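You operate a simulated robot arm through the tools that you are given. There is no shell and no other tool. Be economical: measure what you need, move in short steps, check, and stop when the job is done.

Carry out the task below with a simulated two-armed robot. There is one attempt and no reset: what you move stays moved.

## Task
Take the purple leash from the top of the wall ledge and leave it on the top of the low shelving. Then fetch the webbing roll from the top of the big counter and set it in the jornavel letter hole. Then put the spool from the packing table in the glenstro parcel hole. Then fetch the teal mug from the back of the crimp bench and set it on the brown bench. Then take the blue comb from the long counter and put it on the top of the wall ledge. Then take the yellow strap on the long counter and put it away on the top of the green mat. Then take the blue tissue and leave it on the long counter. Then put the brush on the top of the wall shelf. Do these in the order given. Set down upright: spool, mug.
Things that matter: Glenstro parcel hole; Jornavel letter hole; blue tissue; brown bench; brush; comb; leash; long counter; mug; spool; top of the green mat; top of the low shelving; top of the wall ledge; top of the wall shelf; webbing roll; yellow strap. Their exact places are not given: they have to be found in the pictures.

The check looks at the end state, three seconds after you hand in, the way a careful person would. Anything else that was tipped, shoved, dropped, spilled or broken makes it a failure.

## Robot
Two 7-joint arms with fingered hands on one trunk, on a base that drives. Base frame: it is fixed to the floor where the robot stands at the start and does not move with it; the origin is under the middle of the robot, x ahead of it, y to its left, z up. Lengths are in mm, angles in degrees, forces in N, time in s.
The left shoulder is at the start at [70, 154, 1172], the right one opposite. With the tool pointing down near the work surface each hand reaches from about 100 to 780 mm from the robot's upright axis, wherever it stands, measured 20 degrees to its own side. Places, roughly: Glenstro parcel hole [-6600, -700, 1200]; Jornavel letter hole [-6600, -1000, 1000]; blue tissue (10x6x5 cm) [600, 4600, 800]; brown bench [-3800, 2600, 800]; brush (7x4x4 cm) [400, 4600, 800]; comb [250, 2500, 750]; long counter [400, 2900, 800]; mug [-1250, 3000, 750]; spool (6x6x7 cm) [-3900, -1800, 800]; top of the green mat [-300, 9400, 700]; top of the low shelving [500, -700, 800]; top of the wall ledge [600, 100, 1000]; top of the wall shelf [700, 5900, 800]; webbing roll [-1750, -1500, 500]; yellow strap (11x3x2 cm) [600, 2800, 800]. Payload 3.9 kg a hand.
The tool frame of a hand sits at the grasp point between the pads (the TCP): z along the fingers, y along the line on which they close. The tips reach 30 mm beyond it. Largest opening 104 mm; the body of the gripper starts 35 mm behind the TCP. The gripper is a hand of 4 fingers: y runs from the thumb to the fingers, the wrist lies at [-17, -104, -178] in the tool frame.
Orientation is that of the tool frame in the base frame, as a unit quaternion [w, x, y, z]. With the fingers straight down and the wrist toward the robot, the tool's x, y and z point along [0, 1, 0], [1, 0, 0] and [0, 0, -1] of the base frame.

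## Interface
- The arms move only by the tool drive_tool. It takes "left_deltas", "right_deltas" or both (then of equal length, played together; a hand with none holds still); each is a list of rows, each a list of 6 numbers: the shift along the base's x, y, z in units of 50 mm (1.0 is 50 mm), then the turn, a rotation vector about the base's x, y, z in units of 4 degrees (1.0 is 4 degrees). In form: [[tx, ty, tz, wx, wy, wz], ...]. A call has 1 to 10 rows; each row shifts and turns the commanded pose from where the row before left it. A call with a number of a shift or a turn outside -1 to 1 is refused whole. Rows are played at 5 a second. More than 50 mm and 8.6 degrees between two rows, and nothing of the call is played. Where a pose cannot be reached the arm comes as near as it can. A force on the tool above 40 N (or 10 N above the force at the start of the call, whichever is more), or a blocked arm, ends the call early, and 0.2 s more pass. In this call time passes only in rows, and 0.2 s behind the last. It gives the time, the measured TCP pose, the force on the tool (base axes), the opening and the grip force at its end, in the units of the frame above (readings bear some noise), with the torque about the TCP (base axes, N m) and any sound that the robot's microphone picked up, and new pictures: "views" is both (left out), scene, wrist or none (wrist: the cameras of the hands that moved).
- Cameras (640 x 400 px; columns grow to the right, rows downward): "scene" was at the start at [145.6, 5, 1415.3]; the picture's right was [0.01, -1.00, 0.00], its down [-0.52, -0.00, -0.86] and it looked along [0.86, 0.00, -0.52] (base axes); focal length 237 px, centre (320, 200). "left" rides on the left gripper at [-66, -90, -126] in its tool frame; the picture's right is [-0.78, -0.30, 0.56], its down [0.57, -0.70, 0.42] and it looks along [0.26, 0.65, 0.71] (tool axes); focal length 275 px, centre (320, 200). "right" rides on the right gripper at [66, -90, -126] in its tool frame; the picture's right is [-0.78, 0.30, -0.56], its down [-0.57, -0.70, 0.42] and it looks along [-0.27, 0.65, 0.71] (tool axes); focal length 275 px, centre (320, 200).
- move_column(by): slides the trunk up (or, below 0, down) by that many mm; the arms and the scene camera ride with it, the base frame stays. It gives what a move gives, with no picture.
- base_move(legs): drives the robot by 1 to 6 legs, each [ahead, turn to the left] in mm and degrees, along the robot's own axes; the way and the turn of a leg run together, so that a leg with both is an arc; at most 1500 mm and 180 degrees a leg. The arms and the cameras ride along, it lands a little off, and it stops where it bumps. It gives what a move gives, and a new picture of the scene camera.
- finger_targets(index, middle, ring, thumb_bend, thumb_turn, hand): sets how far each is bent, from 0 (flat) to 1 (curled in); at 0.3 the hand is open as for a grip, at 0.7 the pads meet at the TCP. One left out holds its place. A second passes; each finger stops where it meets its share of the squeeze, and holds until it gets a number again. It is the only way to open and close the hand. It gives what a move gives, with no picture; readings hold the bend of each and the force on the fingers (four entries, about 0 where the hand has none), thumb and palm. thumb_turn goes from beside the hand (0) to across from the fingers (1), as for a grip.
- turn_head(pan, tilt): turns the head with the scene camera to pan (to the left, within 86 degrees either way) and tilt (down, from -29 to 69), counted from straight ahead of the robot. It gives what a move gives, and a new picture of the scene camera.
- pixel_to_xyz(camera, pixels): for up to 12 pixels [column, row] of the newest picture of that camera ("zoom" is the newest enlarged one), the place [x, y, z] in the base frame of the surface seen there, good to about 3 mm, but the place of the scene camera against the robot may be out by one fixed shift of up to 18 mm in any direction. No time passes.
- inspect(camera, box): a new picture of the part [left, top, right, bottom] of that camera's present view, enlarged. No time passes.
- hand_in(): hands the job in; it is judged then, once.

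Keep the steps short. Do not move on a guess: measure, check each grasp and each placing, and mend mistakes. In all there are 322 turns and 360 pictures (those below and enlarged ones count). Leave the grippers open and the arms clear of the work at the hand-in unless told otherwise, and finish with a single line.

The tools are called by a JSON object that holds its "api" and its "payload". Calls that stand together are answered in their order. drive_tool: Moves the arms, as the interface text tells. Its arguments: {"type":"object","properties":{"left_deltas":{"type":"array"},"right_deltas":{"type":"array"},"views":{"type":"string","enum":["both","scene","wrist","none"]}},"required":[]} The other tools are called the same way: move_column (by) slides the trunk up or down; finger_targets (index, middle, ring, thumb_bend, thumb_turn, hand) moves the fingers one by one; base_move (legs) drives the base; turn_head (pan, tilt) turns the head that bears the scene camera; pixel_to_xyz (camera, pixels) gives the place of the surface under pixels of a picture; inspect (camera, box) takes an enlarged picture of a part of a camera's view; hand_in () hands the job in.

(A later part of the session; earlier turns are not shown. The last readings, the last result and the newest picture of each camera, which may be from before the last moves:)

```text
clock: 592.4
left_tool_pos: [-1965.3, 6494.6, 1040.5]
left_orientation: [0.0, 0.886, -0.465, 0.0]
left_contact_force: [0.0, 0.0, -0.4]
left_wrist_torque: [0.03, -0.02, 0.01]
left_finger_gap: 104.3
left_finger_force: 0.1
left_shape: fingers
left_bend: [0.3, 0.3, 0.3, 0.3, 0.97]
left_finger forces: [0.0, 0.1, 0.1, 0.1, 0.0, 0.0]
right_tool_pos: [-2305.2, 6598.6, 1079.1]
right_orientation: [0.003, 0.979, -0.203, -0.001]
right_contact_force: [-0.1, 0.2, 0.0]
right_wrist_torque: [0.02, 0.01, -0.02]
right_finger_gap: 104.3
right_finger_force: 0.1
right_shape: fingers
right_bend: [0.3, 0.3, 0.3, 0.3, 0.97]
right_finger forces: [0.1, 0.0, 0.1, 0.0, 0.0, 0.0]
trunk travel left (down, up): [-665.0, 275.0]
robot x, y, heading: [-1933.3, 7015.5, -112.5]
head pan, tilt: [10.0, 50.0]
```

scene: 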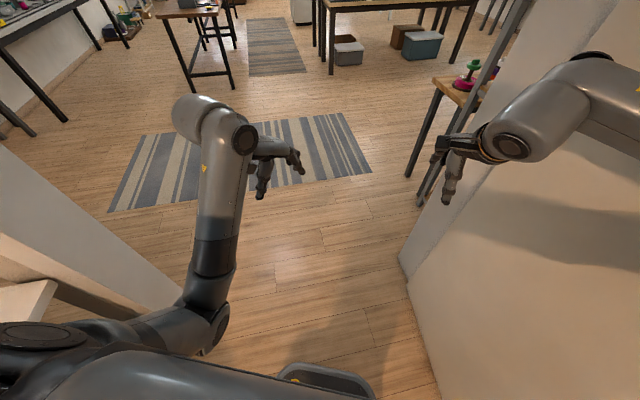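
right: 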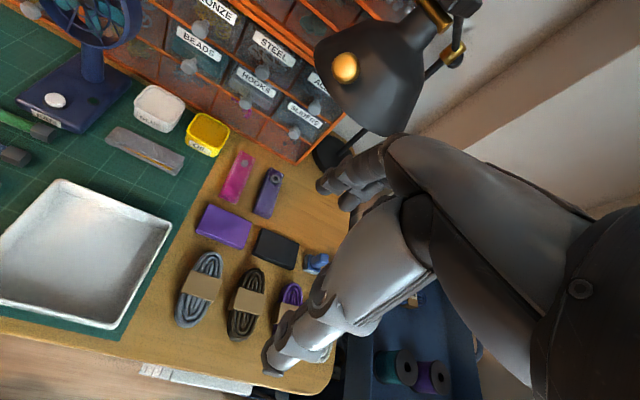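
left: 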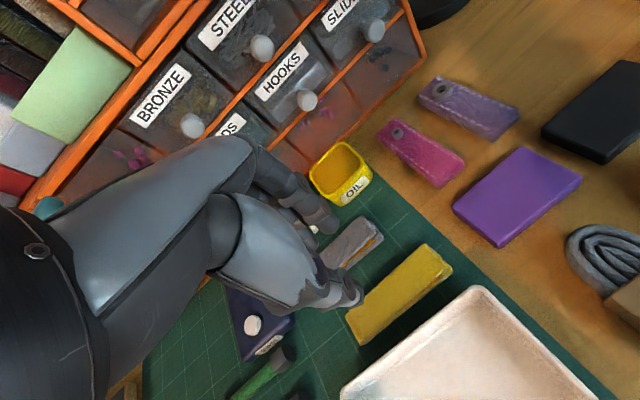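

Through the doorway, then across to the small table at y≈4600.

{"api": "base_move", "payload": {"legs": [[0, 22.5], [1400, 0], [120, 0], [0, 62.4], [1400, 0], [480, 0]]}}

{"api": "base_move", "payload": {"legs": [[0, 27.6]]}}

{"api": "turn_head", "payload": {"pan": 0, "tilt": 35}}

```text
clock: 613.2
left_tool_pos: [224.6, 4549.5, 1040.1]
left_orientation: [0.0, 0.966, 0.257, -0.001]
left_contact_force: [0.3, -0.2, 0.2]
left_wrist_torque: [0.01, 0.01, 0.02]
left_finger_gap: 104.2
left_finger_force: 0.0
left_shape: fingers
left_bend: [0.3, 0.3, 0.3, 0.3, 0.97]
left_finger forces: [0.0, 0.0, 0.0, 0.1, 0.1, 0.0]
right_tool_pos: [92.1, 4217.5, 1078.9]
right_orientation: [0.003, 0.858, 0.514, 0.001]
right_contact_force: [0.0, -0.8, 0.5]
right_wrist_torque: [0.02, 0.02, -0.01]
right_finger_gap: 104.4
right_finger_force: 0.0
right_shape: fingers
right_bend: [0.3, 0.3, 0.3, 0.3, 0.97]
right_finger forces: [0.0, 0.1, 0.1, 0.0, 0.0, 0.0]
trunk travel left (down, up): [-665.0, 275.0]
robot x, y, heading: [-294.6, 4620.0, -27.1]
head pan, tilt: [10.0, 50.0]
```

scene: 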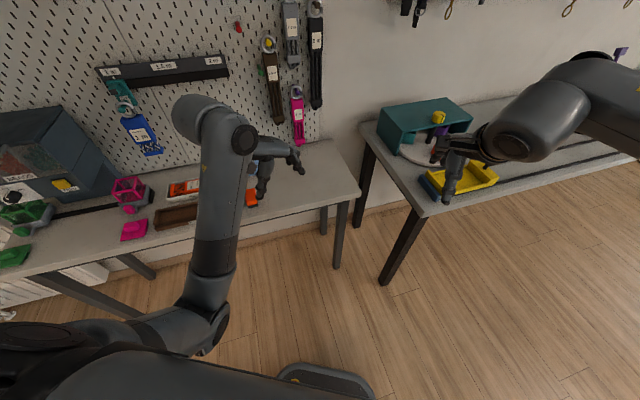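

```text
clock: 615.0
left_tool_pos: [200.0, 4797.7, 1040.5]
left_orientation: [0.0, 0.877, 0.481, 0.0]
left_contact_force: [1.3, 0.6, -0.2]
left_wrist_torque: [0.0, -0.01, 0.0]
left_finger_gap: 103.9
left_finger_force: 0.0
left_shape: fingers
left_bend: [0.3, 0.3, 0.3, 0.3, 0.97]
left_finger forces: [0.1, 0.0, 0.0, 0.0, 0.1, 0.1]
right_tool_pos: [236.7, 4443.6, 1078.2]
right_orientation: [0.003, 0.71, 0.704, 0.001]
right_contact_force: [-0.5, -0.5, 0.8]
right_wrist_torque: [-0.02, -0.02, -0.01]
right_finger_gap: 104.5
right_finger_force: 0.1
right_shape: fingers
right_bend: [0.3, 0.3, 0.3, 0.3, 0.97]
right_finger forces: [0.0, 0.0, 0.0, 0.0, 0.0, 0.0]
trunk travel left (down, up): [-665.0, 275.0]
robot x, y, heading: [-293.2, 4620.6, 0.7]
head pan, tilt: [10.0, 50.0]
```

scene: 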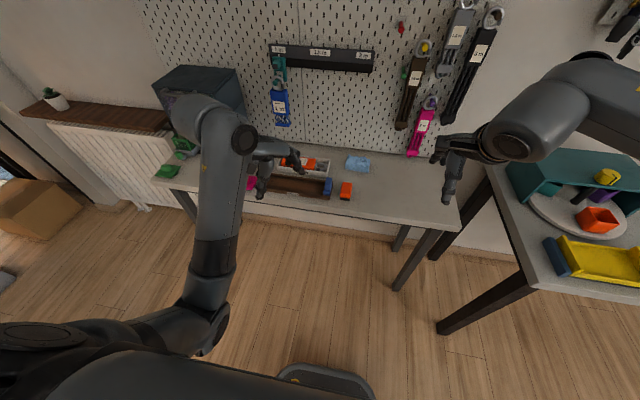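

```text
clock: 615.7
left_tool_pos: [198.4, 4799.0, 1039.9]
left_orientation: [0.0, 0.876, 0.481, 0.0]
left_contact_force: [0.6, 1.4, 0.3]
left_wrist_torque: [-0.02, 0.01, 0.03]
left_finger_gap: 104.1
left_finger_force: 0.1
left_shape: fingers
left_bend: [0.3, 0.3, 0.3, 0.3, 0.97]
left_finger forces: [0.0, 0.0, 0.1, 0.0, 0.0, 0.0]
right_tool_pos: [235.8, 4445.2, 1079.6]
right_orientation: [0.002, 0.71, 0.704, 0.002]
right_contact_force: [-0.6, 0.9, -0.5]
right_wrist_torque: [0.0, 0.0, 0.03]
right_finger_gap: 104.4
right_finger_force: 0.1
right_shape: fingers
right_bend: [0.3, 0.3, 0.3, 0.3, 0.97]
right_finger forces: [0.1, 0.0, 0.0, 0.0, 0.0, 0.1]
trunk travel left (down, up): [-665.0, 275.0]
robot x, y, heading: [-289.6, 4624.4, 0.6]
head pan, tilt: [0.0, 35.0]
```

scene: 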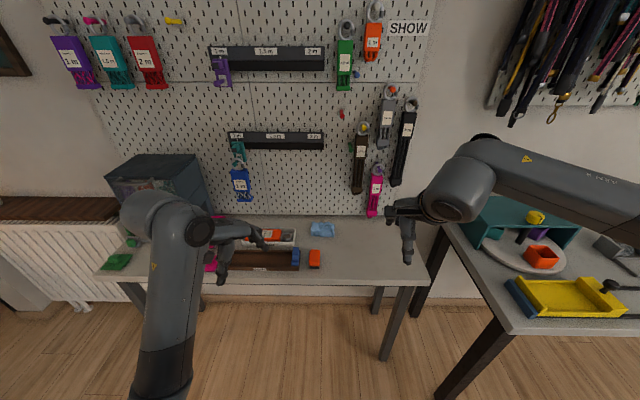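

{"api": "inspect", "payload": {"camera": "scene", "box": [240, 205, 400, 295]}}

{"api": "pixel_to_xyz", "payload": {"camera": "scene", "pixels": [[323, 229], [311, 230], [334, 230], [314, 258], [314, 250], [309, 262], [319, 262], [296, 258], [375, 200], [400, 190], [350, 275], [323, 237]]}}

```text
4.00 times, centred on (320, 250) of scene
```

zoom: 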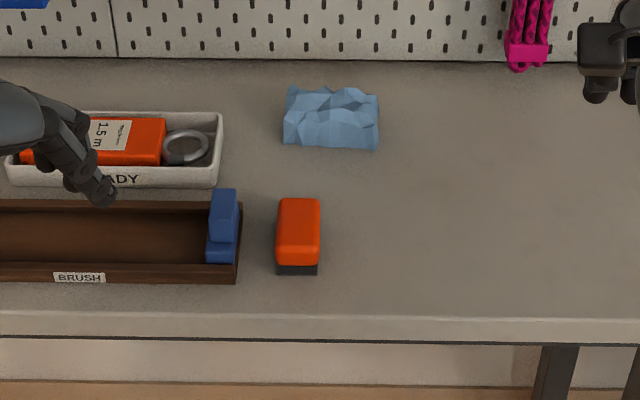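

```text
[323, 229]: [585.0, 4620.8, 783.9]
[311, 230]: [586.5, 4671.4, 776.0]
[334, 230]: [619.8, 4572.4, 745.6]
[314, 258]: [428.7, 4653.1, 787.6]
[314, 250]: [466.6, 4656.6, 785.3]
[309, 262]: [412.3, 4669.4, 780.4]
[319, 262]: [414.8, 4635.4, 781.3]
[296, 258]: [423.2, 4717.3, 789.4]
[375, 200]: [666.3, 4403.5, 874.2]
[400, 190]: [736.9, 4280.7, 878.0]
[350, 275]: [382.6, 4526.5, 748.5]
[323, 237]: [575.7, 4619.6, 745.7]
```

The tissue is at about (605, 4622) and the orange brush at (440, 4653), with the table at z≈739. I position the robot for the right hand.

{"api": "base_move", "payload": {"legs": [[0, 19], [240, 0], [0, -19.6]]}}

{"api": "drive_tool", "payload": {"right_deltas": [[0.6, 0.3, -0.3, 0, 0, 0], [0.6, 0.3, -0.3, 0, 0, 0], [0.6, 0.2, -0.3, 0, 0, 0], [0.6, 0.1, -0.4, 0, 0, 0]], "views": "both"}}

```text
clock: 619.6
left_tool_pos: [427.6, 4867.6, 1039.8]
left_orientation: [0.0, 0.881, 0.473, 0.0]
left_contact_force: [0.4, 0.0, -0.2]
left_wrist_torque: [0.0, -0.01, 0.0]
left_finger_gap: 104.1
left_finger_force: 0.1
left_shape: fingers
left_bend: [0.3, 0.3, 0.3, 0.3, 0.97]
left_finger forces: [0.0, 0.1, 0.0, 0.1, 0.0, 0.0]
right_tool_pos: [457.3, 4511.7, 1079.3]
right_orientation: [0.003, 0.717, 0.697, 0.001]
right_contact_force: [-0.1, 0.3, -0.3]
right_wrist_torque: [-0.02, -0.03, -0.01]
right_finger_gap: 104.4
right_finger_force: 0.1
right_shape: fingers
right_bend: [0.3, 0.3, 0.3, 0.3, 0.97]
right_finger forces: [0.0, 0.0, 0.0, 0.0, 0.0, 0.1]
trunk travel left (down, up): [-665.0, 275.0]
robot x, y, heading: [-66.6, 4697.0, -0.8]
head pan, tilt: [0.0, 35.0]
```

scene: 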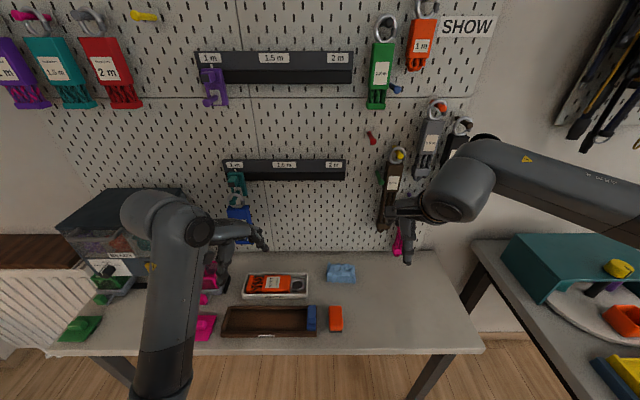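

```text
clock: 620.6
left_tool_pos: [430.2, 4867.5, 1039.9]
left_orientation: [0.0, 0.881, 0.473, -0.002]
left_contact_force: [1.3, 1.5, -0.5]
left_wrist_torque: [-0.01, 0.0, -0.03]
left_finger_gap: 104.5
left_finger_force: 0.0
left_shape: fingers
left_bend: [0.3, 0.3, 0.3, 0.3, 0.97]
left_finger forces: [0.1, 0.0, 0.1, 0.0, 0.0, 0.1]
right_tool_pos: [580.3, 4556.7, 1010.5]
right_orientation: [0.002, 0.716, 0.698, 0.0]
right_contact_force: [0.5, -0.1, 0.4]
right_wrist_torque: [0.03, 0.03, 0.01]
right_finger_gap: 104.7
right_finger_force: 0.1
right_shape: fingers
right_bend: [0.3, 0.3, 0.3, 0.3, 0.97]
right_finger forces: [0.0, 0.0, 0.0, 0.0, 0.0, 0.1]
trunk travel left (down, up): [-665.0, 275.0]
robot x, y, heading: [-69.0, 4700.6, -0.5]
head pan, tilt: [0.0, 35.0]
```

scene: 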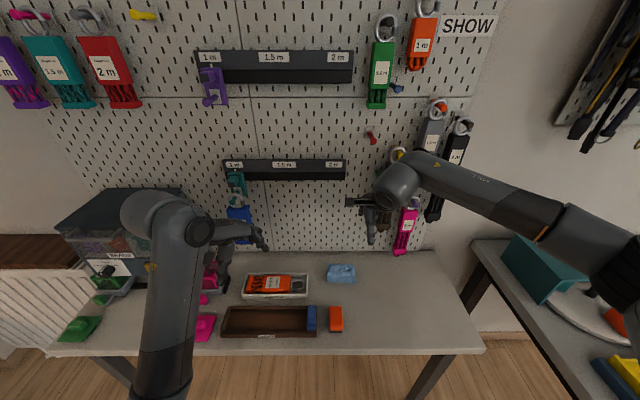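
right: 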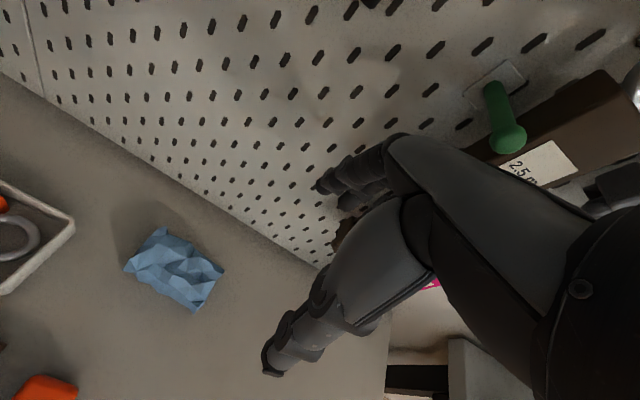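

{"api": "pixel_to_xyz", "payload": {"camera": "right", "pixels": [[160, 232], [222, 270], [195, 308], [127, 268], [175, 262], [190, 275], [160, 275], [240, 330], [320, 265]]}}

```text
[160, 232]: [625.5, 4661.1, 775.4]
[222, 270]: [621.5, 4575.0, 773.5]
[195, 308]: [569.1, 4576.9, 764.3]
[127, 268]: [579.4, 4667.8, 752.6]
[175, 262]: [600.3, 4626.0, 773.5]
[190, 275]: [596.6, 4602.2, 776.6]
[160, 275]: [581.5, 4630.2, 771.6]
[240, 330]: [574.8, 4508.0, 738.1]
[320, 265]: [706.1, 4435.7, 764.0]
```

Tissue centre is (598, 4620), top 776. I align and lower carefully, watching the pegboard side.

{"api": "drive_tool", "payload": {"right_deltas": [[0.1, 0.65, 0, 0, 0, 0], [0.15, 0.63, -0.3, 0, 0, 0], [0, 0, -0.9, 0, 0, 0], [0, 0, -0.9, 0, 0, 0], [0, 0, -0.9, 0, 0, 0]], "views": "both"}}

```text
clock: 621.8
left_tool_pos: [428.3, 4866.0, 1039.7]
left_orientation: [0.0, 0.882, 0.472, 0.0]
left_contact_force: [-0.5, 0.8, -0.7]
left_wrist_torque: [-0.01, 0.06, 0.0]
left_finger_gap: 104.4
left_finger_force: 0.0
left_shape: fingers
left_bend: [0.3, 0.3, 0.3, 0.3, 0.97]
left_finger forces: [0.0, 0.1, 0.1, 0.0, 0.0, 0.1]
right_tool_pos: [588.8, 4619.1, 865.2]
right_orientation: [0.003, 0.718, 0.696, 0.001]
right_contact_force: [0.3, -0.4, 0.1]
right_wrist_torque: [0.01, -0.01, -0.03]
right_finger_gap: 104.4
right_finger_force: 0.0
right_shape: fingers
right_bend: [0.3, 0.3, 0.3, 0.3, 0.97]
right_finger forces: [0.0, 0.0, 0.0, 0.0, 0.0, 0.0]
trunk travel left (down, up): [-665.0, 275.0]
robot x, y, heading: [-68.9, 4696.7, -0.5]
head pan, tilt: [0.0, 35.0]
```

scene: 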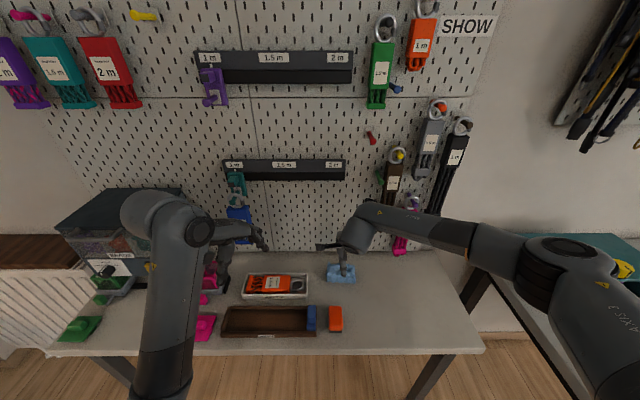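
right: 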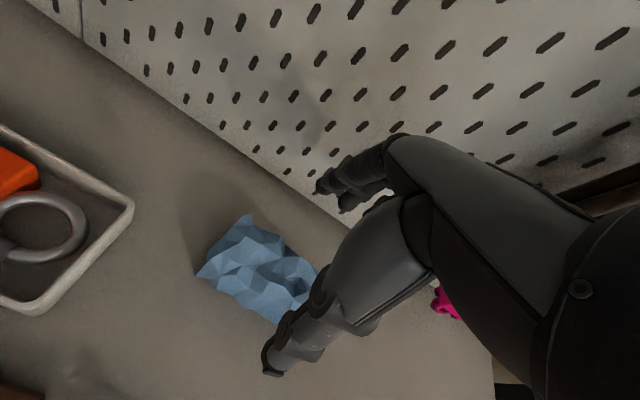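

{"api": "drive_tool", "payload": {"right_deltas": [[0.1, 0, -0.8, 0, 0, 0], [0, 0, -0.7, 0, 0, 0], [0, 0, -0.32, 0, 0, 0]], "views": "none"}}

{"api": "finger_targets", "payload": {"hand": "right", "index": 0.6, "middle": 0.6, "ring": 0.6, "thumb_bend": 0.58}}

{"api": "drive_tool", "payload": {"right_deltas": [[0, 0, 0.4, 0, 0, 0], [0, 0, 0.8, 0, 0, 0]], "views": "both"}}

```text
clock: 622.6
left_tool_pos: [428.7, 4866.3, 1040.7]
left_orientation: [-0.001, 0.882, 0.472, -0.001]
left_contact_force: [-0.5, -0.6, 0.0]
left_wrist_torque: [0.01, 0.01, 0.01]
left_finger_gap: 104.4
left_finger_force: 0.0
left_shape: fingers
left_bend: [0.3, 0.3, 0.3, 0.3, 0.97]
left_finger forces: [0.0, 0.0, 0.1, 0.0, 0.0, 0.0]
right_tool_pos: [593.5, 4618.2, 771.3]
right_orientation: [0.002, 0.717, 0.697, 0.0]
right_contact_force: [0.7, 0.6, 0.1]
right_wrist_torque: [0.03, -0.01, 0.01]
right_finger_gap: 104.6
right_finger_force: 0.0
right_shape: fingers
right_bend: [0.3, 0.3, 0.3, 0.3, 0.97]
right_finger forces: [0.0, 0.1, 0.0, 0.0, 0.1, 0.0]
trunk travel left (down, up): [-665.0, 275.0]
robot x, y, heading: [-65.3, 4701.6, -0.8]
head pan, tilt: [0.0, 35.0]
```

```text
clock: 623.6
left_tool_pos: [426.0, 4866.6, 1041.4]
left_orientation: [0.0, 0.881, 0.473, 0.0]
left_contact_force: [0.8, -0.1, 0.3]
left_wrist_torque: [0.01, 0.01, -0.01]
left_finger_gap: 104.4
left_finger_force: 0.2
left_shape: fingers
left_bend: [0.3, 0.3, 0.3, 0.3, 0.97]
left_finger forces: [0.0, 0.0, 0.1, 0.1, 0.1, 0.0]
right_tool_pos: [595.4, 4620.6, 774.6]
right_orientation: [0.004, 0.717, 0.697, 0.003]
right_contact_force: [6.8, 0.2, 18.4]
right_wrist_torque: [-0.26, -0.84, 0.07]
right_finger_gap: 57.0
right_finger_force: 25.6
right_shape: fingers
right_bend: [0.51, 0.52, 0.55, 0.5, 0.96]
right_finger forces: [9.0, 20.8, 4.9, 0.0, 15.7, 0.1]
trunk travel left (down, up): [-665.0, 275.0]
robot x, y, heading: [-71.2, 4699.7, -0.4]
head pan, tilt: [0.0, 35.0]
```

```text
clock: 624.2
left_tool_pos: [425.5, 4867.0, 1039.6]
left_orientation: [0.0, 0.882, 0.471, 0.0]
left_contact_force: [-0.6, 0.7, 0.5]
left_wrist_torque: [-0.01, 0.0, 0.0]
left_finger_gap: 104.3
left_finger_force: 0.2
left_shape: fingers
left_bend: [0.3, 0.3, 0.3, 0.3, 0.97]
left_finger forces: [0.0, 0.1, 0.1, 0.1, 0.0, 0.0]
right_tool_pos: [591.7, 4620.8, 830.9]
right_orientation: [0.002, 0.717, 0.697, 0.0]
right_contact_force: [-0.3, 0.0, 0.5]
right_wrist_torque: [-0.01, -0.02, 0.02]
right_finger_gap: 56.8
right_finger_force: 17.3
right_shape: fingers
right_bend: [0.52, 0.55, 0.55, 0.5, 0.96]
right_finger forces: [8.0, 5.3, 3.9, 0.1, 17.2, 0.0]
trunk travel left (down, up): [-665.0, 275.0]
robot x, y, heading: [-68.0, 4697.9, -0.4]
head pan, tilt: [0.0, 35.0]
```

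scene: 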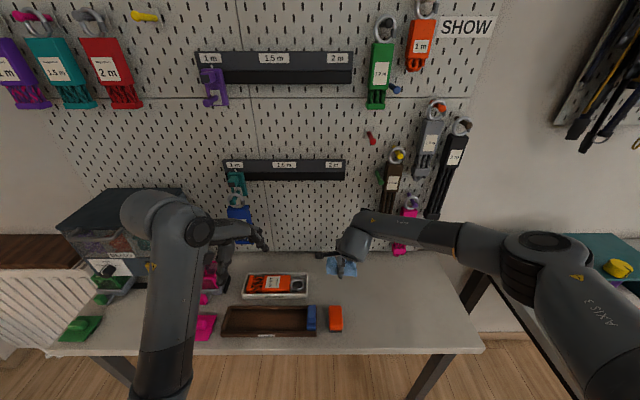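
right: 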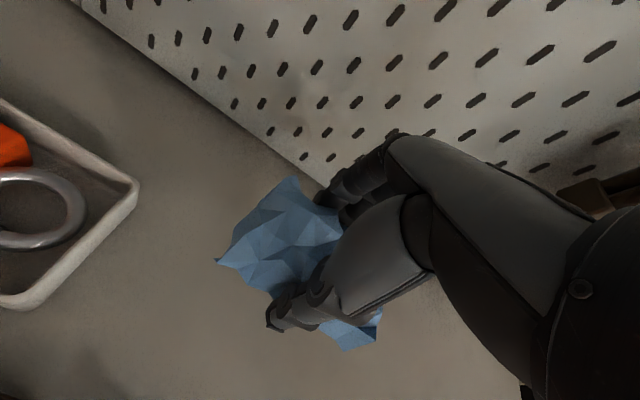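

The tissue is held. I lift it up and back, then drive to the long counter.

{"api": "drive_tool", "payload": {"right_deltas": [[0, 0, 0.9, 0, 0, 0], [0, 0, 0.9, 0, 0, 0], [-0.3, 0, 0.9, 0, 0, 0], [-0.7, 0, 0.6, 0, 0, 0], [-0.8, 0, 0.5, 0, 0, 0], [-0.8, 0, 0.2, 0, 0, 0]], "views": "none"}}

{"api": "base_move", "payload": {"legs": [[-230, 0], [0, -89.5], [1400, 0], [700, 0], [0, 90]]}}

{"api": "turn_head", "payload": {"pan": -5, "tilt": 40}}

```text
clock: 625.6
left_tool_pos: [427.0, 4864.7, 1040.4]
left_orientation: [0.0, 0.882, 0.472, 0.0]
left_contact_force: [0.2, 0.3, 0.3]
left_wrist_torque: [0.0, -0.01, 0.02]
left_finger_gap: 104.4
left_finger_force: 0.1
left_shape: fingers
left_bend: [0.3, 0.3, 0.3, 0.3, 0.97]
left_finger forces: [0.0, 0.1, 0.0, 0.0, 0.0, 0.0]
right_tool_pos: [467.1, 4620.2, 1029.9]
right_orientation: [0.004, 0.717, 0.697, 0.002]
right_contact_force: [-0.3, 0.2, 0.4]
right_wrist_torque: [-0.02, 0.02, -0.01]
right_finger_gap: 56.9
right_finger_force: 16.8
right_shape: fingers
right_bend: [0.52, 0.55, 0.55, 0.5, 0.96]
right_finger forces: [8.0, 5.1, 3.8, 0.0, 17.0, 0.0]
trunk travel left (down, up): [-665.0, 275.0]
robot x, y, heading: [-71.4, 4697.7, -0.6]
head pan, tilt: [0.0, 35.0]
```

```text
clock: 644.9
left_tool_pos: [210.4, 2796.8, 1039.9]
left_orientation: [-0.001, 0.877, 0.48, 0.0]
left_contact_force: [0.8, 0.2, 0.3]
left_wrist_torque: [0.02, 0.01, -0.01]
left_finger_gap: 104.4
left_finger_force: 0.0
left_shape: fingers
left_bend: [0.3, 0.3, 0.3, 0.3, 0.97]
left_finger forces: [0.1, 0.0, 0.1, 0.0, 0.0, 0.0]
right_tool_pos: [253.5, 2552.0, 1030.1]
right_orientation: [0.002, 0.712, 0.702, 0.001]
right_contact_force: [-0.9, 0.2, 0.3]
right_wrist_torque: [0.0, -0.02, 0.01]
right_finger_gap: 56.0
right_finger_force: 14.7
right_shape: fingers
right_bend: [0.52, 0.55, 0.56, 0.5, 0.96]
right_finger forces: [7.0, 4.6, 3.3, 0.0, 15.1, 0.1]
trunk travel left (down, up): [-665.0, 275.0]
robot x, y, heading: [-283.4, 2619.2, 0.3]
head pan, tilt: [0.0, 35.0]
```

scene: 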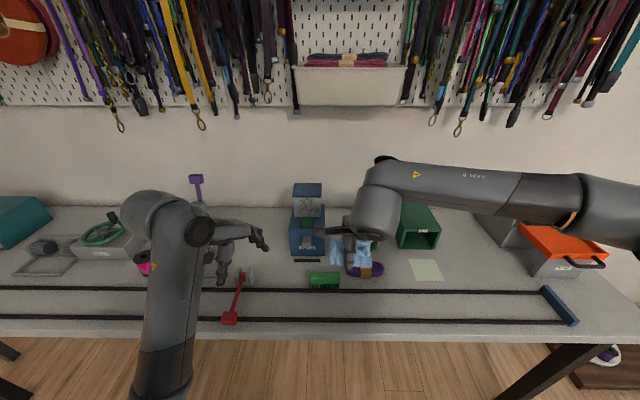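

```text
clock: 645.5
left_tool_pos: [209.2, 2797.9, 1040.1]
left_orientation: [0.0, 0.878, 0.48, 0.0]
left_contact_force: [-0.2, -0.4, 0.7]
left_wrist_torque: [-0.01, 0.03, -0.01]
left_finger_gap: 104.3
left_finger_force: 0.1
left_shape: fingers
left_bend: [0.3, 0.3, 0.3, 0.3, 0.97]
left_finger forces: [0.0, 0.0, 0.0, 0.1, 0.0, 0.1]
right_tool_pos: [253.7, 2553.0, 1029.2]
right_orientation: [0.002, 0.712, 0.702, 0.001]
right_contact_force: [0.1, -0.2, -1.0]
right_wrist_torque: [0.0, 0.0, 0.0]
right_finger_gap: 56.0
right_finger_force: 15.3
right_shape: fingers
right_bend: [0.52, 0.55, 0.56, 0.5, 0.96]
right_finger forces: [7.0, 4.7, 3.4, 0.0, 15.1, 0.0]
trunk travel left (down, up): [-665.0, 275.0]
robot x, y, heading: [-285.4, 2619.7, 0.2]
head pan, tilt: [-5.0, 40.0]
```

scene: 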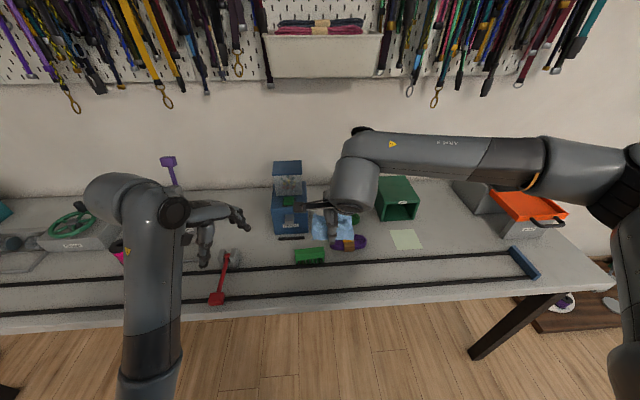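

{"api": "pixel_to_xyz", "payload": {"camera": "scene", "pixels": [[445, 240], [425, 245], [480, 240], [410, 248], [395, 232], [490, 215], [500, 235], [450, 258], [440, 215], [520, 262]]}}

```text
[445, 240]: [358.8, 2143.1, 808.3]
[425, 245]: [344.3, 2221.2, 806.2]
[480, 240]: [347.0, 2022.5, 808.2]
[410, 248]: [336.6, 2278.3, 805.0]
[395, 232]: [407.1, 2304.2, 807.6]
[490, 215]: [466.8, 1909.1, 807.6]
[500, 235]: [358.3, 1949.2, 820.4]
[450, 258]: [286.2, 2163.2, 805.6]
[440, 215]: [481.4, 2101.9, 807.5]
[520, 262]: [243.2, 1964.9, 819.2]
```

The free zone on the long counter is around (380, 2120). I shift the base there.

{"api": "base_move", "payload": {"legs": [[0, -75], [355, 0], [0, 75]]}}

{"api": "drive_tool", "payload": {"right_deltas": [[0.3, -0.6, 0, 0, 0, 0], [0.3, -0.6, 0, 0, 0, 0], [0.1, -0.3, -0.7, 0, 0, 0], [0, 0, -0.9, 0, 0, 0], [0, 0, -0.8, 0, 0, 0]], "views": "both"}}

```text
clock: 654.3
left_tool_pos: [303.5, 2454.4, 1040.2]
left_orientation: [0.0, 0.88, 0.476, 0.0]
left_contact_force: [0.2, -0.2, 0.5]
left_wrist_torque: [0.02, -0.02, 0.02]
left_finger_gap: 104.3
left_finger_force: 0.0
left_shape: fingers
left_bend: [0.3, 0.3, 0.3, 0.3, 0.97]
left_finger forces: [0.0, 0.0, 0.0, 0.1, 0.0, 0.1]
right_tool_pos: [344.4, 2208.4, 1029.8]
right_orientation: [0.002, 0.714, 0.7, 0.001]
right_contact_force: [-0.2, 0.4, -0.6]
right_wrist_torque: [-0.01, 0.02, -0.01]
right_finger_gap: 55.2
right_finger_force: 13.6
right_shape: fingers
right_bend: [0.53, 0.56, 0.56, 0.5, 0.96]
right_finger forces: [6.4, 4.2, 3.1, 0.0, 13.8, 0.0]
trunk travel left (down, up): [-665.0, 275.0]
robot x, y, heading: [-193.4, 2283.0, -0.1]
head pan, tilt: [-5.0, 40.0]
```

scene: 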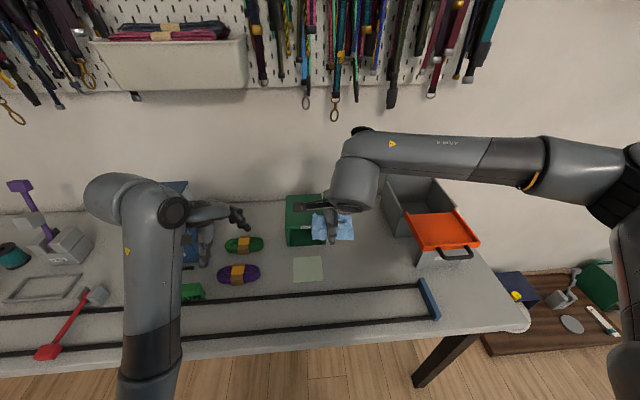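

```text
clock: 655.5
left_tool_pos: [304.2, 2453.7, 1040.0]
left_orientation: [-0.001, 0.88, 0.475, 0.0]
left_contact_force: [0.1, -0.5, -0.3]
left_wrist_torque: [0.04, 0.0, 0.01]
left_finger_gap: 104.2
left_finger_force: 0.0
left_shape: fingers
left_bend: [0.3, 0.3, 0.3, 0.3, 0.97]
left_finger forces: [0.1, 0.0, 0.0, 0.1, 0.0, 0.2]
right_tool_pos: [381.6, 2134.6, 908.4]
right_orientation: [0.003, 0.715, 0.699, 0.001]
right_contact_force: [-0.2, 0.3, 0.2]
right_wrist_torque: [0.0, -0.01, 0.02]
right_finger_gap: 55.0
right_finger_force: 13.6
right_shape: fingers
right_bend: [0.53, 0.56, 0.56, 0.5, 0.96]
right_finger forces: [6.4, 4.4, 3.0, 0.0, 13.8, 0.1]
trunk travel left (down, up): [-665.0, 275.0]
robot x, y, heading: [-190.5, 2279.2, 0.1]
head pan, tilt: [-5.0, 40.0]
```

scene: 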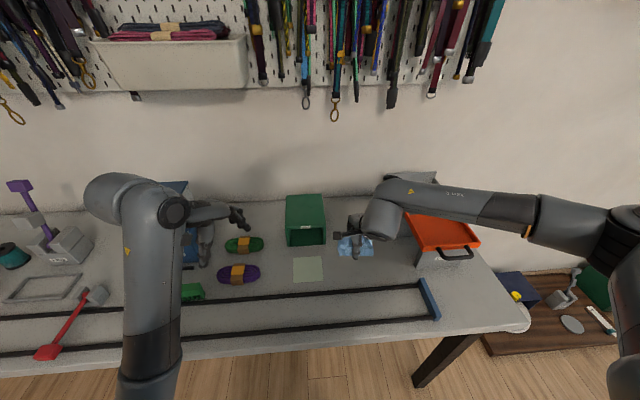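
right: 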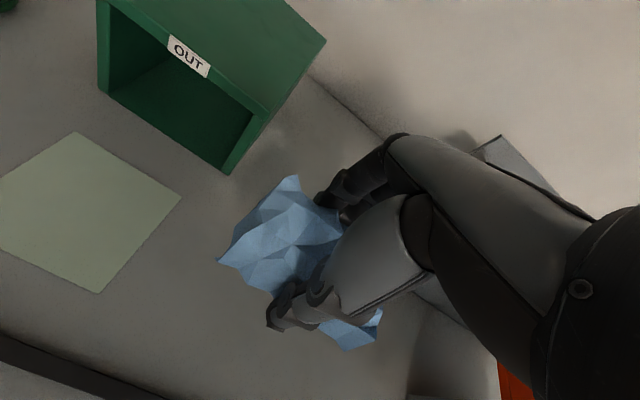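

{"api": "pixel_to_xyz", "payload": {"camera": "scene", "pixels": [[445, 235], [440, 205], [420, 190], [480, 205], [400, 180], [415, 185]]}}

{"api": "drive_tool", "payload": {"right_deltas": [[0, 0, -0.7, 0, 0, 0], [0, 0, -0.4, 0, 0, 0]], "views": "none"}}

```text
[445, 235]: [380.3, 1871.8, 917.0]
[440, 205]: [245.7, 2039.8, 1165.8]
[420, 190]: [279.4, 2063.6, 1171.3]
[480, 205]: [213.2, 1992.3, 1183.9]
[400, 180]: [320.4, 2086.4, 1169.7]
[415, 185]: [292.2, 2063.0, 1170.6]
```

```text
clock: 656.1
left_tool_pos: [303.2, 2454.6, 1040.2]
left_orientation: [-0.001, 0.88, 0.475, 0.001]
left_contact_force: [0.0, 0.1, -0.6]
left_wrist_torque: [0.02, -0.03, 0.01]
left_finger_gap: 104.1
left_finger_force: 0.1
left_shape: fingers
left_bend: [0.3, 0.3, 0.3, 0.3, 0.97]
left_finger forces: [0.0, 0.0, 0.0, 0.0, 0.0, 0.0]
right_tool_pos: [379.3, 2134.7, 854.0]
right_orientation: [0.002, 0.714, 0.7, 0.001]
right_contact_force: [0.1, -0.2, -0.1]
right_wrist_torque: [0.03, 0.02, 0.01]
right_finger_gap: 55.1
right_finger_force: 14.2
right_shape: fingers
right_bend: [0.53, 0.56, 0.56, 0.5, 0.96]
right_finger forces: [6.4, 4.3, 3.0, 0.1, 13.7, 0.0]
trunk travel left (down, up): [-665.0, 275.0]
robot x, y, heading: [-192.3, 2280.1, -0.3]
head pan, tilt: [-5.0, 40.0]
```

{"api": "drive_tool", "payload": {"right_deltas": [[0, 0, -0.24, 0, 0, 0], [0, 0, -0.08, 0, 0, 0], [0, 0, -0.06, 0, 0, 0]], "views": "none"}}

```text
clock: 656.9
left_tool_pos: [303.4, 2454.0, 1040.5]
left_orientation: [0.001, 0.879, 0.476, 0.0]
left_contact_force: [-0.7, 0.4, -0.2]
left_wrist_torque: [0.01, 0.0, -0.03]
left_finger_gap: 104.4
left_finger_force: 0.0
left_shape: fingers
left_bend: [0.3, 0.3, 0.3, 0.3, 0.97]
left_finger forces: [0.1, 0.0, 0.0, 0.0, 0.1, 0.1]
right_tool_pos: [379.0, 2134.4, 835.9]
right_orientation: [0.002, 0.714, 0.7, 0.002]
right_contact_force: [-0.5, 0.0, -0.8]
right_wrist_torque: [-0.01, -0.02, 0.02]
right_finger_gap: 55.0
right_finger_force: 13.8
right_shape: fingers
right_bend: [0.53, 0.56, 0.56, 0.5, 0.96]
right_finger forces: [6.4, 4.2, 3.1, 0.1, 13.7, 0.0]
trunk travel left (down, up): [-665.0, 275.0]
robot x, y, heading: [-189.8, 2283.6, -0.2]
head pan, tilt: [-5.0, 40.0]
```

I lower the last few millimetres, release and rise.

{"api": "drive_tool", "payload": {"right_deltas": [[0, 0, -0.06, 0, 0, 0], [0, 0, -0.05, 0, 0, 0]], "views": "none"}}

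{"api": "finger_targets", "payload": {"hand": "right", "index": 0.3, "middle": 0.3, "ring": 0.3, "thumb_bend": 0.3}}

{"api": "drive_tool", "payload": {"right_deltas": [[0, 0, 0.4, 0, 0, 0], [0, 0, 0.9, 0, 0, 0], [0, 0, 0.9, 0, 0, 0], [0, 0.2, 0.9, 0, 0, 0], [-0.2, 0.5, 0.7, 0, 0, 0], [-0.2, 0.6, 0.3, 0, 0, 0]], "views": "scene"}}

```text
clock: 657.5
left_tool_pos: [301.8, 2454.5, 1042.0]
left_orientation: [0.001, 0.88, 0.475, 0.001]
left_contact_force: [0.3, -0.1, -0.4]
left_wrist_torque: [0.0, 0.04, 0.04]
left_finger_gap: 104.2
left_finger_force: 0.2
left_shape: fingers
left_bend: [0.3, 0.3, 0.3, 0.3, 0.97]
left_finger forces: [0.0, 0.1, 0.0, 0.0, 0.0, 0.0]
right_tool_pos: [381.3, 2135.7, 834.5]
right_orientation: [0.005, 0.715, 0.699, 0.003]
right_contact_force: [1.0, -3.4, 18.2]
right_wrist_torque: [-0.4, -0.54, -0.11]
right_finger_gap: 55.1
right_finger_force: 23.3
right_shape: fingers
right_bend: [0.53, 0.55, 0.56, 0.5, 0.96]
right_finger forces: [6.5, 20.4, 3.5, 0.0, 15.7, 0.1]
trunk travel left (down, up): [-665.0, 275.0]
robot x, y, heading: [-190.4, 2286.1, -0.1]
head pan, tilt: [-5.0, 40.0]
```

```text
clock: 658.5
left_tool_pos: [301.7, 2454.2, 1041.0]
left_orientation: [0.0, 0.88, 0.476, 0.001]
left_contact_force: [0.7, 0.3, 0.5]
left_wrist_torque: [-0.01, -0.02, 0.0]
left_finger_gap: 104.5
left_finger_force: 0.1
left_shape: fingers
left_bend: [0.3, 0.3, 0.3, 0.3, 0.97]
left_finger forces: [0.0, 0.0, 0.1, 0.0, 0.0, 0.0]
right_tool_pos: [379.8, 2135.9, 829.8]
right_orientation: [0.002, 0.714, 0.7, 0.002]
right_contact_force: [-1.0, 0.2, 2.7]
right_wrist_torque: [0.0, -0.12, 0.04]
right_finger_gap: 104.3
right_finger_force: 1.6
right_shape: fingers
right_bend: [0.3, 0.3, 0.3, 0.3, 0.97]
right_finger forces: [0.0, 3.1, 0.1, 0.0, 0.0, 0.0]
trunk travel left (down, up): [-665.0, 275.0]
robot x, y, heading: [-190.2, 2282.6, -0.1]
head pan, tilt: [-5.0, 40.0]
```

```text
clock: 659.9
left_tool_pos: [303.4, 2456.1, 1039.3]
left_orientation: [0.0, 0.879, 0.476, -0.001]
left_contact_force: [-0.1, -0.2, 0.1]
left_wrist_torque: [0.0, 0.01, -0.04]
left_finger_gap: 104.6
left_finger_force: 0.0
left_shape: fingers
left_bend: [0.3, 0.3, 0.3, 0.3, 0.97]
left_finger forces: [0.1, 0.1, 0.0, 0.0, 0.0, 0.1]
right_tool_pos: [357.8, 2200.9, 1034.6]
right_orientation: [0.002, 0.715, 0.7, 0.001]
right_contact_force: [-0.2, 0.6, 0.2]
right_wrist_torque: [0.0, -0.02, 0.01]
right_finger_gap: 104.4
right_finger_force: 0.1
right_shape: fingers
right_bend: [0.3, 0.3, 0.3, 0.3, 0.97]
right_finger forces: [0.0, 0.1, 0.1, 0.0, 0.0, 0.0]
trunk travel left (down, up): [-665.0, 275.0]
robot x, y, heading: [-193.6, 2280.3, -0.2]
head pan, tilt: [-5.0, 40.0]
```

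scene: 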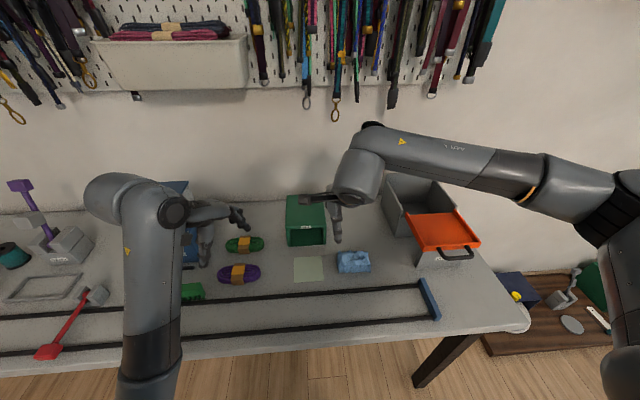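

The tissue lies on the long counter. Last is the brush: back to the small table.

{"api": "base_move", "payload": {"legs": [[-90, 0], [0, 90.2], [1400, 0], [1060, 0], [0, -90], [130, 0]]}}

{"api": "turn_head", "payload": {"pan": 0, "tilt": 45}}

{"api": "inspect", "payload": {"camera": "scene", "box": [220, 180, 400, 300]}}

```text
clock: 681.2
left_tool_pos: [276.8, 4968.0, 1040.6]
left_orientation: [0.0, 0.865, 0.502, -0.001]
left_contact_force: [0.0, 0.1, -0.1]
left_wrist_torque: [0.03, -0.01, -0.03]
left_finger_gap: 104.5
left_finger_force: 0.0
left_shape: fingers
left_bend: [0.3, 0.3, 0.3, 0.3, 0.97]
left_finger forces: [0.1, 0.1, 0.0, 0.1, 0.1, 0.1]
right_tool_pos: [347.3, 4716.9, 1035.4]
right_orientation: [0.002, 0.693, 0.721, 0.001]
right_contact_force: [0.6, 0.4, 0.7]
right_wrist_torque: [-0.02, 0.02, -0.04]
right_finger_gap: 104.4
right_finger_force: 0.2
right_shape: fingers
right_bend: [0.3, 0.3, 0.3, 0.3, 0.97]
right_finger forces: [0.0, 0.0, 0.0, 0.0, 0.0, 0.1]
trunk travel left (down, up): [-665.0, 275.0]
robot x, y, heading: [-203.1, 4765.3, 3.6]
head pan, tilt: [-5.0, 40.0]
```

scene: 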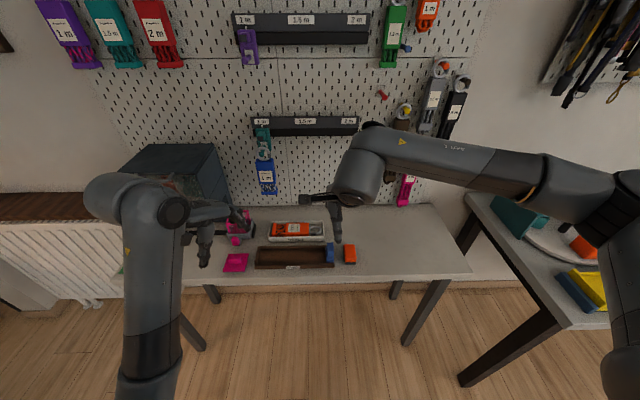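

```text
clock: 681.9
left_tool_pos: [278.0, 4967.6, 1040.4]
left_orientation: [0.0, 0.865, 0.502, -0.001]
left_contact_force: [0.1, 0.2, 0.5]
left_wrist_torque: [-0.04, 0.0, 0.0]
left_finger_gap: 104.3
left_finger_force: 0.0
left_shape: fingers
left_bend: [0.3, 0.3, 0.3, 0.3, 0.97]
left_finger forces: [0.0, 0.1, 0.0, 0.0, 0.0, 0.1]
right_tool_pos: [349.0, 4717.6, 1034.6]
right_orientation: [0.002, 0.692, 0.722, 0.001]
right_contact_force: [0.1, 0.2, -0.2]
right_wrist_torque: [-0.02, 0.01, 0.0]
right_finger_gap: 104.2
right_finger_force: 0.1
right_shape: fingers
right_bend: [0.3, 0.3, 0.3, 0.3, 0.97]
right_finger forces: [0.1, 0.1, 0.1, 0.0, 0.0, 0.0]
trunk travel left (down, up): [-665.0, 275.0]
robot x, y, heading: [-205.6, 4763.6, 3.4]
head pan, tilt: [0.0, 45.0]
```

scene: 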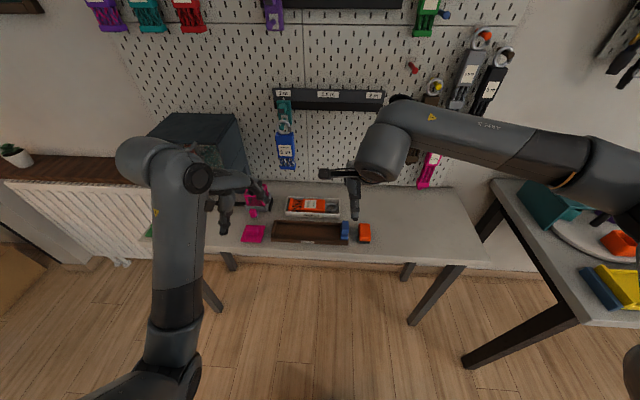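

```text
3.33 times, centred on (310, 240) of scene
```

zoom: 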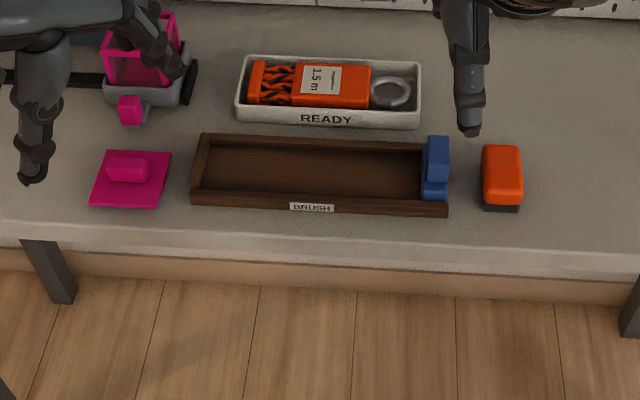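

The orange piece with dark bristles is the brush. I bring the right hand above it for a lengthwise grip and measure.

{"api": "drive_tool", "payload": {"right_deltas": [[0.5, -0.5, -0.5, 0, 0, 0], [0.5, -0.5, -0.6, 0, 0, 0], [0.5, -0.3, -0.6, 0, 0, 0], [0.3, 0, -0.8, 0, 0, 0]], "views": "wrist"}}

```text
clock: 682.9
left_tool_pos: [279.3, 4968.1, 1039.4]
left_orientation: [-0.001, 0.864, 0.503, -0.001]
left_contact_force: [0.2, -0.5, 0.7]
left_wrist_torque: [-0.02, 0.01, -0.01]
left_finger_gap: 104.5
left_finger_force: 0.1
left_shape: fingers
left_bend: [0.3, 0.3, 0.3, 0.3, 0.97]
left_finger forces: [0.0, 0.1, 0.1, 0.0, 0.0, 0.0]
right_tool_pos: [438.8, 4652.2, 907.7]
right_orientation: [0.002, 0.692, 0.721, 0.001]
right_contact_force: [-0.7, 1.3, 0.0]
right_wrist_torque: [0.01, 0.02, 0.02]
right_finger_gap: 104.3
right_finger_force: 0.2
right_shape: fingers
right_bend: [0.3, 0.3, 0.3, 0.3, 0.97]
right_finger forces: [0.1, 0.1, 0.0, 0.0, 0.0, 0.0]
trunk travel left (down, up): [-665.0, 275.0]
robot x, y, heading: [-206.8, 4766.1, 3.5]
head pan, tilt: [0.0, 45.0]
```

right: 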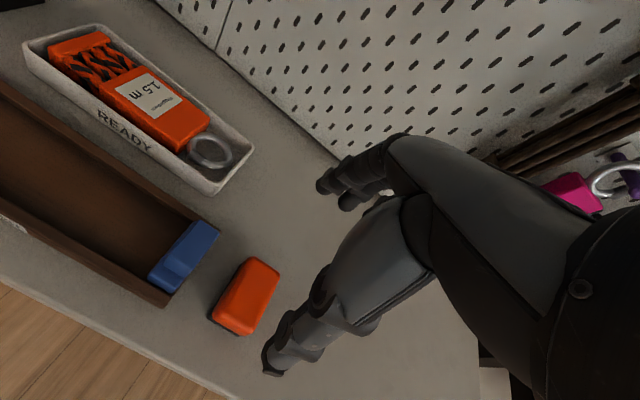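

{"api": "pixel_to_xyz", "payload": {"camera": "right", "pixels": [[255, 262], [277, 272], [247, 328], [217, 318], [246, 295], [210, 222], [165, 300], [220, 190], [252, 150], [245, 340], [275, 360], [325, 185]]}}

```text
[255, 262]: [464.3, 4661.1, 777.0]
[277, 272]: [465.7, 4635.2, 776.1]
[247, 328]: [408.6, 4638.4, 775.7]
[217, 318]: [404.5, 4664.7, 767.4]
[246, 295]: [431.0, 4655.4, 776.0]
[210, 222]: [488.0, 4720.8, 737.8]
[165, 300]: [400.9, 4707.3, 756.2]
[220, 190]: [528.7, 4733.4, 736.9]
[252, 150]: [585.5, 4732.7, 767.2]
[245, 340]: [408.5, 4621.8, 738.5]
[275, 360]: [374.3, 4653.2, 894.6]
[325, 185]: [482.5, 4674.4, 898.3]
```

Brush: x 402–470, centre (436, 4651), top 777. I lower to z 773 and close.

{"api": "drive_tool", "payload": {"right_deltas": [[-0.03, -0.02, -0.9, 0, 0, 0], [0, 0, -0.9, 0, 0, 0], [0, 0, -0.7, 0, 0, 0], [0, 0, -0.15, 0, 0, 0]], "views": "wrist"}}

{"api": "finger_targets", "payload": {"hand": "right", "index": 0.6, "middle": 0.6, "ring": 0.6, "thumb_bend": 0.6}}

{"api": "drive_tool", "payload": {"right_deltas": [[0, 0, 0.4, 0, 0, 0], [0, 0, 0.8, 0, 0, 0]], "views": "both"}}

```text
clock: 683.9
left_tool_pos: [278.7, 4968.2, 1040.1]
left_orientation: [-0.001, 0.864, 0.503, 0.0]
left_contact_force: [-0.2, -1.2, 0.2]
left_wrist_torque: [0.01, 0.02, 0.01]
left_finger_gap: 104.4
left_finger_force: 0.1
left_shape: fingers
left_bend: [0.3, 0.3, 0.3, 0.3, 0.97]
left_finger forces: [0.0, 0.1, 0.0, 0.1, 0.0, 0.1]
right_tool_pos: [436.1, 4649.5, 777.4]
right_orientation: [0.003, 0.693, 0.721, 0.002]
right_contact_force: [-0.4, 0.0, 1.1]
right_wrist_torque: [0.0, -0.01, -0.02]
right_finger_gap: 104.4
right_finger_force: 0.1
right_shape: fingers
right_bend: [0.3, 0.3, 0.3, 0.3, 0.97]
right_finger forces: [0.0, 0.0, 0.0, 0.0, 0.0, 0.1]
trunk travel left (down, up): [-665.0, 275.0]
robot x, y, heading: [-206.6, 4762.8, 3.4]
head pan, tilt: [0.0, 45.0]
```

right: 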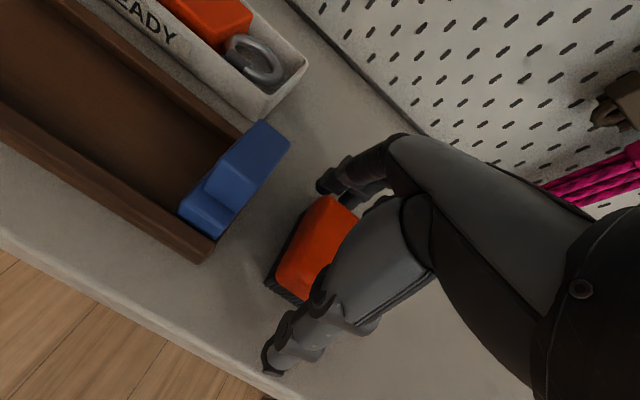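

```text
clock: 684.9
left_tool_pos: [278.0, 4967.2, 1039.6]
left_orientation: [0.0, 0.865, 0.502, -0.001]
left_contact_force: [0.1, -0.1, 0.4]
left_wrist_torque: [0.0, 0.04, 0.0]
left_finger_gap: 104.2
left_finger_force: 0.0
left_shape: fingers
left_bend: [0.3, 0.3, 0.3, 0.3, 0.97]
left_finger forces: [0.0, 0.0, 0.0, 0.0, 0.0, 0.0]
right_tool_pos: [435.5, 4649.0, 778.0]
right_orientation: [0.003, 0.693, 0.721, 0.002]
right_contact_force: [1.3, 0.0, 0.8]
right_wrist_torque: [-0.04, -0.08, 0.02]
right_finger_gap: 65.5
right_finger_force: 22.3
right_shape: fingers
right_bend: [0.46, 0.51, 0.6, 0.48, 0.96]
right_finger forces: [13.0, 8.7, 0.0, 0.0, 21.4, 0.0]
trunk travel left (down, up): [-665.0, 275.0]
robot x, y, heading: [-202.6, 4765.8, 3.5]
head pan, tilt: [0.0, 45.0]
```

```text
clock: 685.5
left_tool_pos: [276.8, 4968.0, 1041.9]
left_orientation: [-0.001, 0.865, 0.501, 0.0]
left_contact_force: [0.5, 0.6, -0.8]
left_wrist_torque: [0.01, 0.0, -0.02]
left_finger_gap: 104.4
left_finger_force: 0.0
left_shape: fingers
left_bend: [0.3, 0.3, 0.3, 0.3, 0.97]
left_finger forces: [0.1, 0.0, 0.1, 0.1, 0.0, 0.1]
right_tool_pos: [436.4, 4650.6, 837.7]
right_orientation: [0.003, 0.693, 0.721, 0.001]
right_contact_force: [-0.4, -1.2, 1.0]
right_wrist_torque: [-0.03, -0.02, 0.05]
right_finger_gap: 65.7
right_finger_force: 21.5
right_shape: fingers
right_bend: [0.46, 0.51, 0.6, 0.48, 0.96]
right_finger forces: [12.7, 8.7, 0.0, 0.1, 21.6, 0.0]
trunk travel left (down, up): [-665.0, 275.0]
robot x, y, heading: [-208.3, 4764.9, 3.3]
head pan, tilt: [0.0, 45.0]
```

scene: 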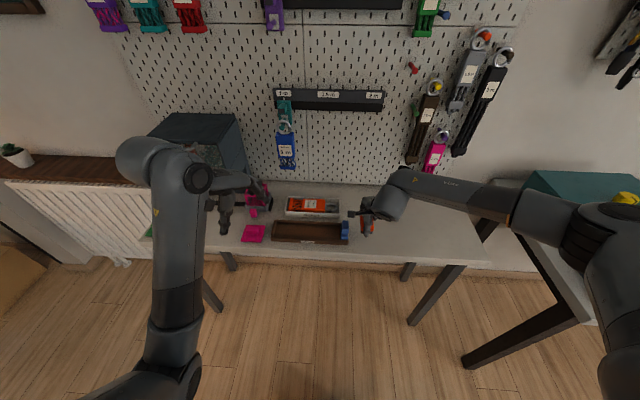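
right: 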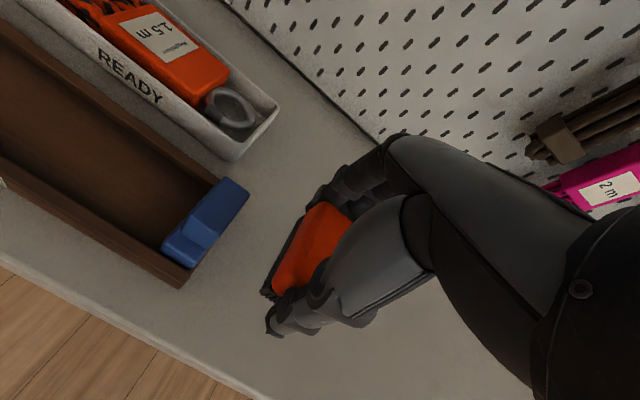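

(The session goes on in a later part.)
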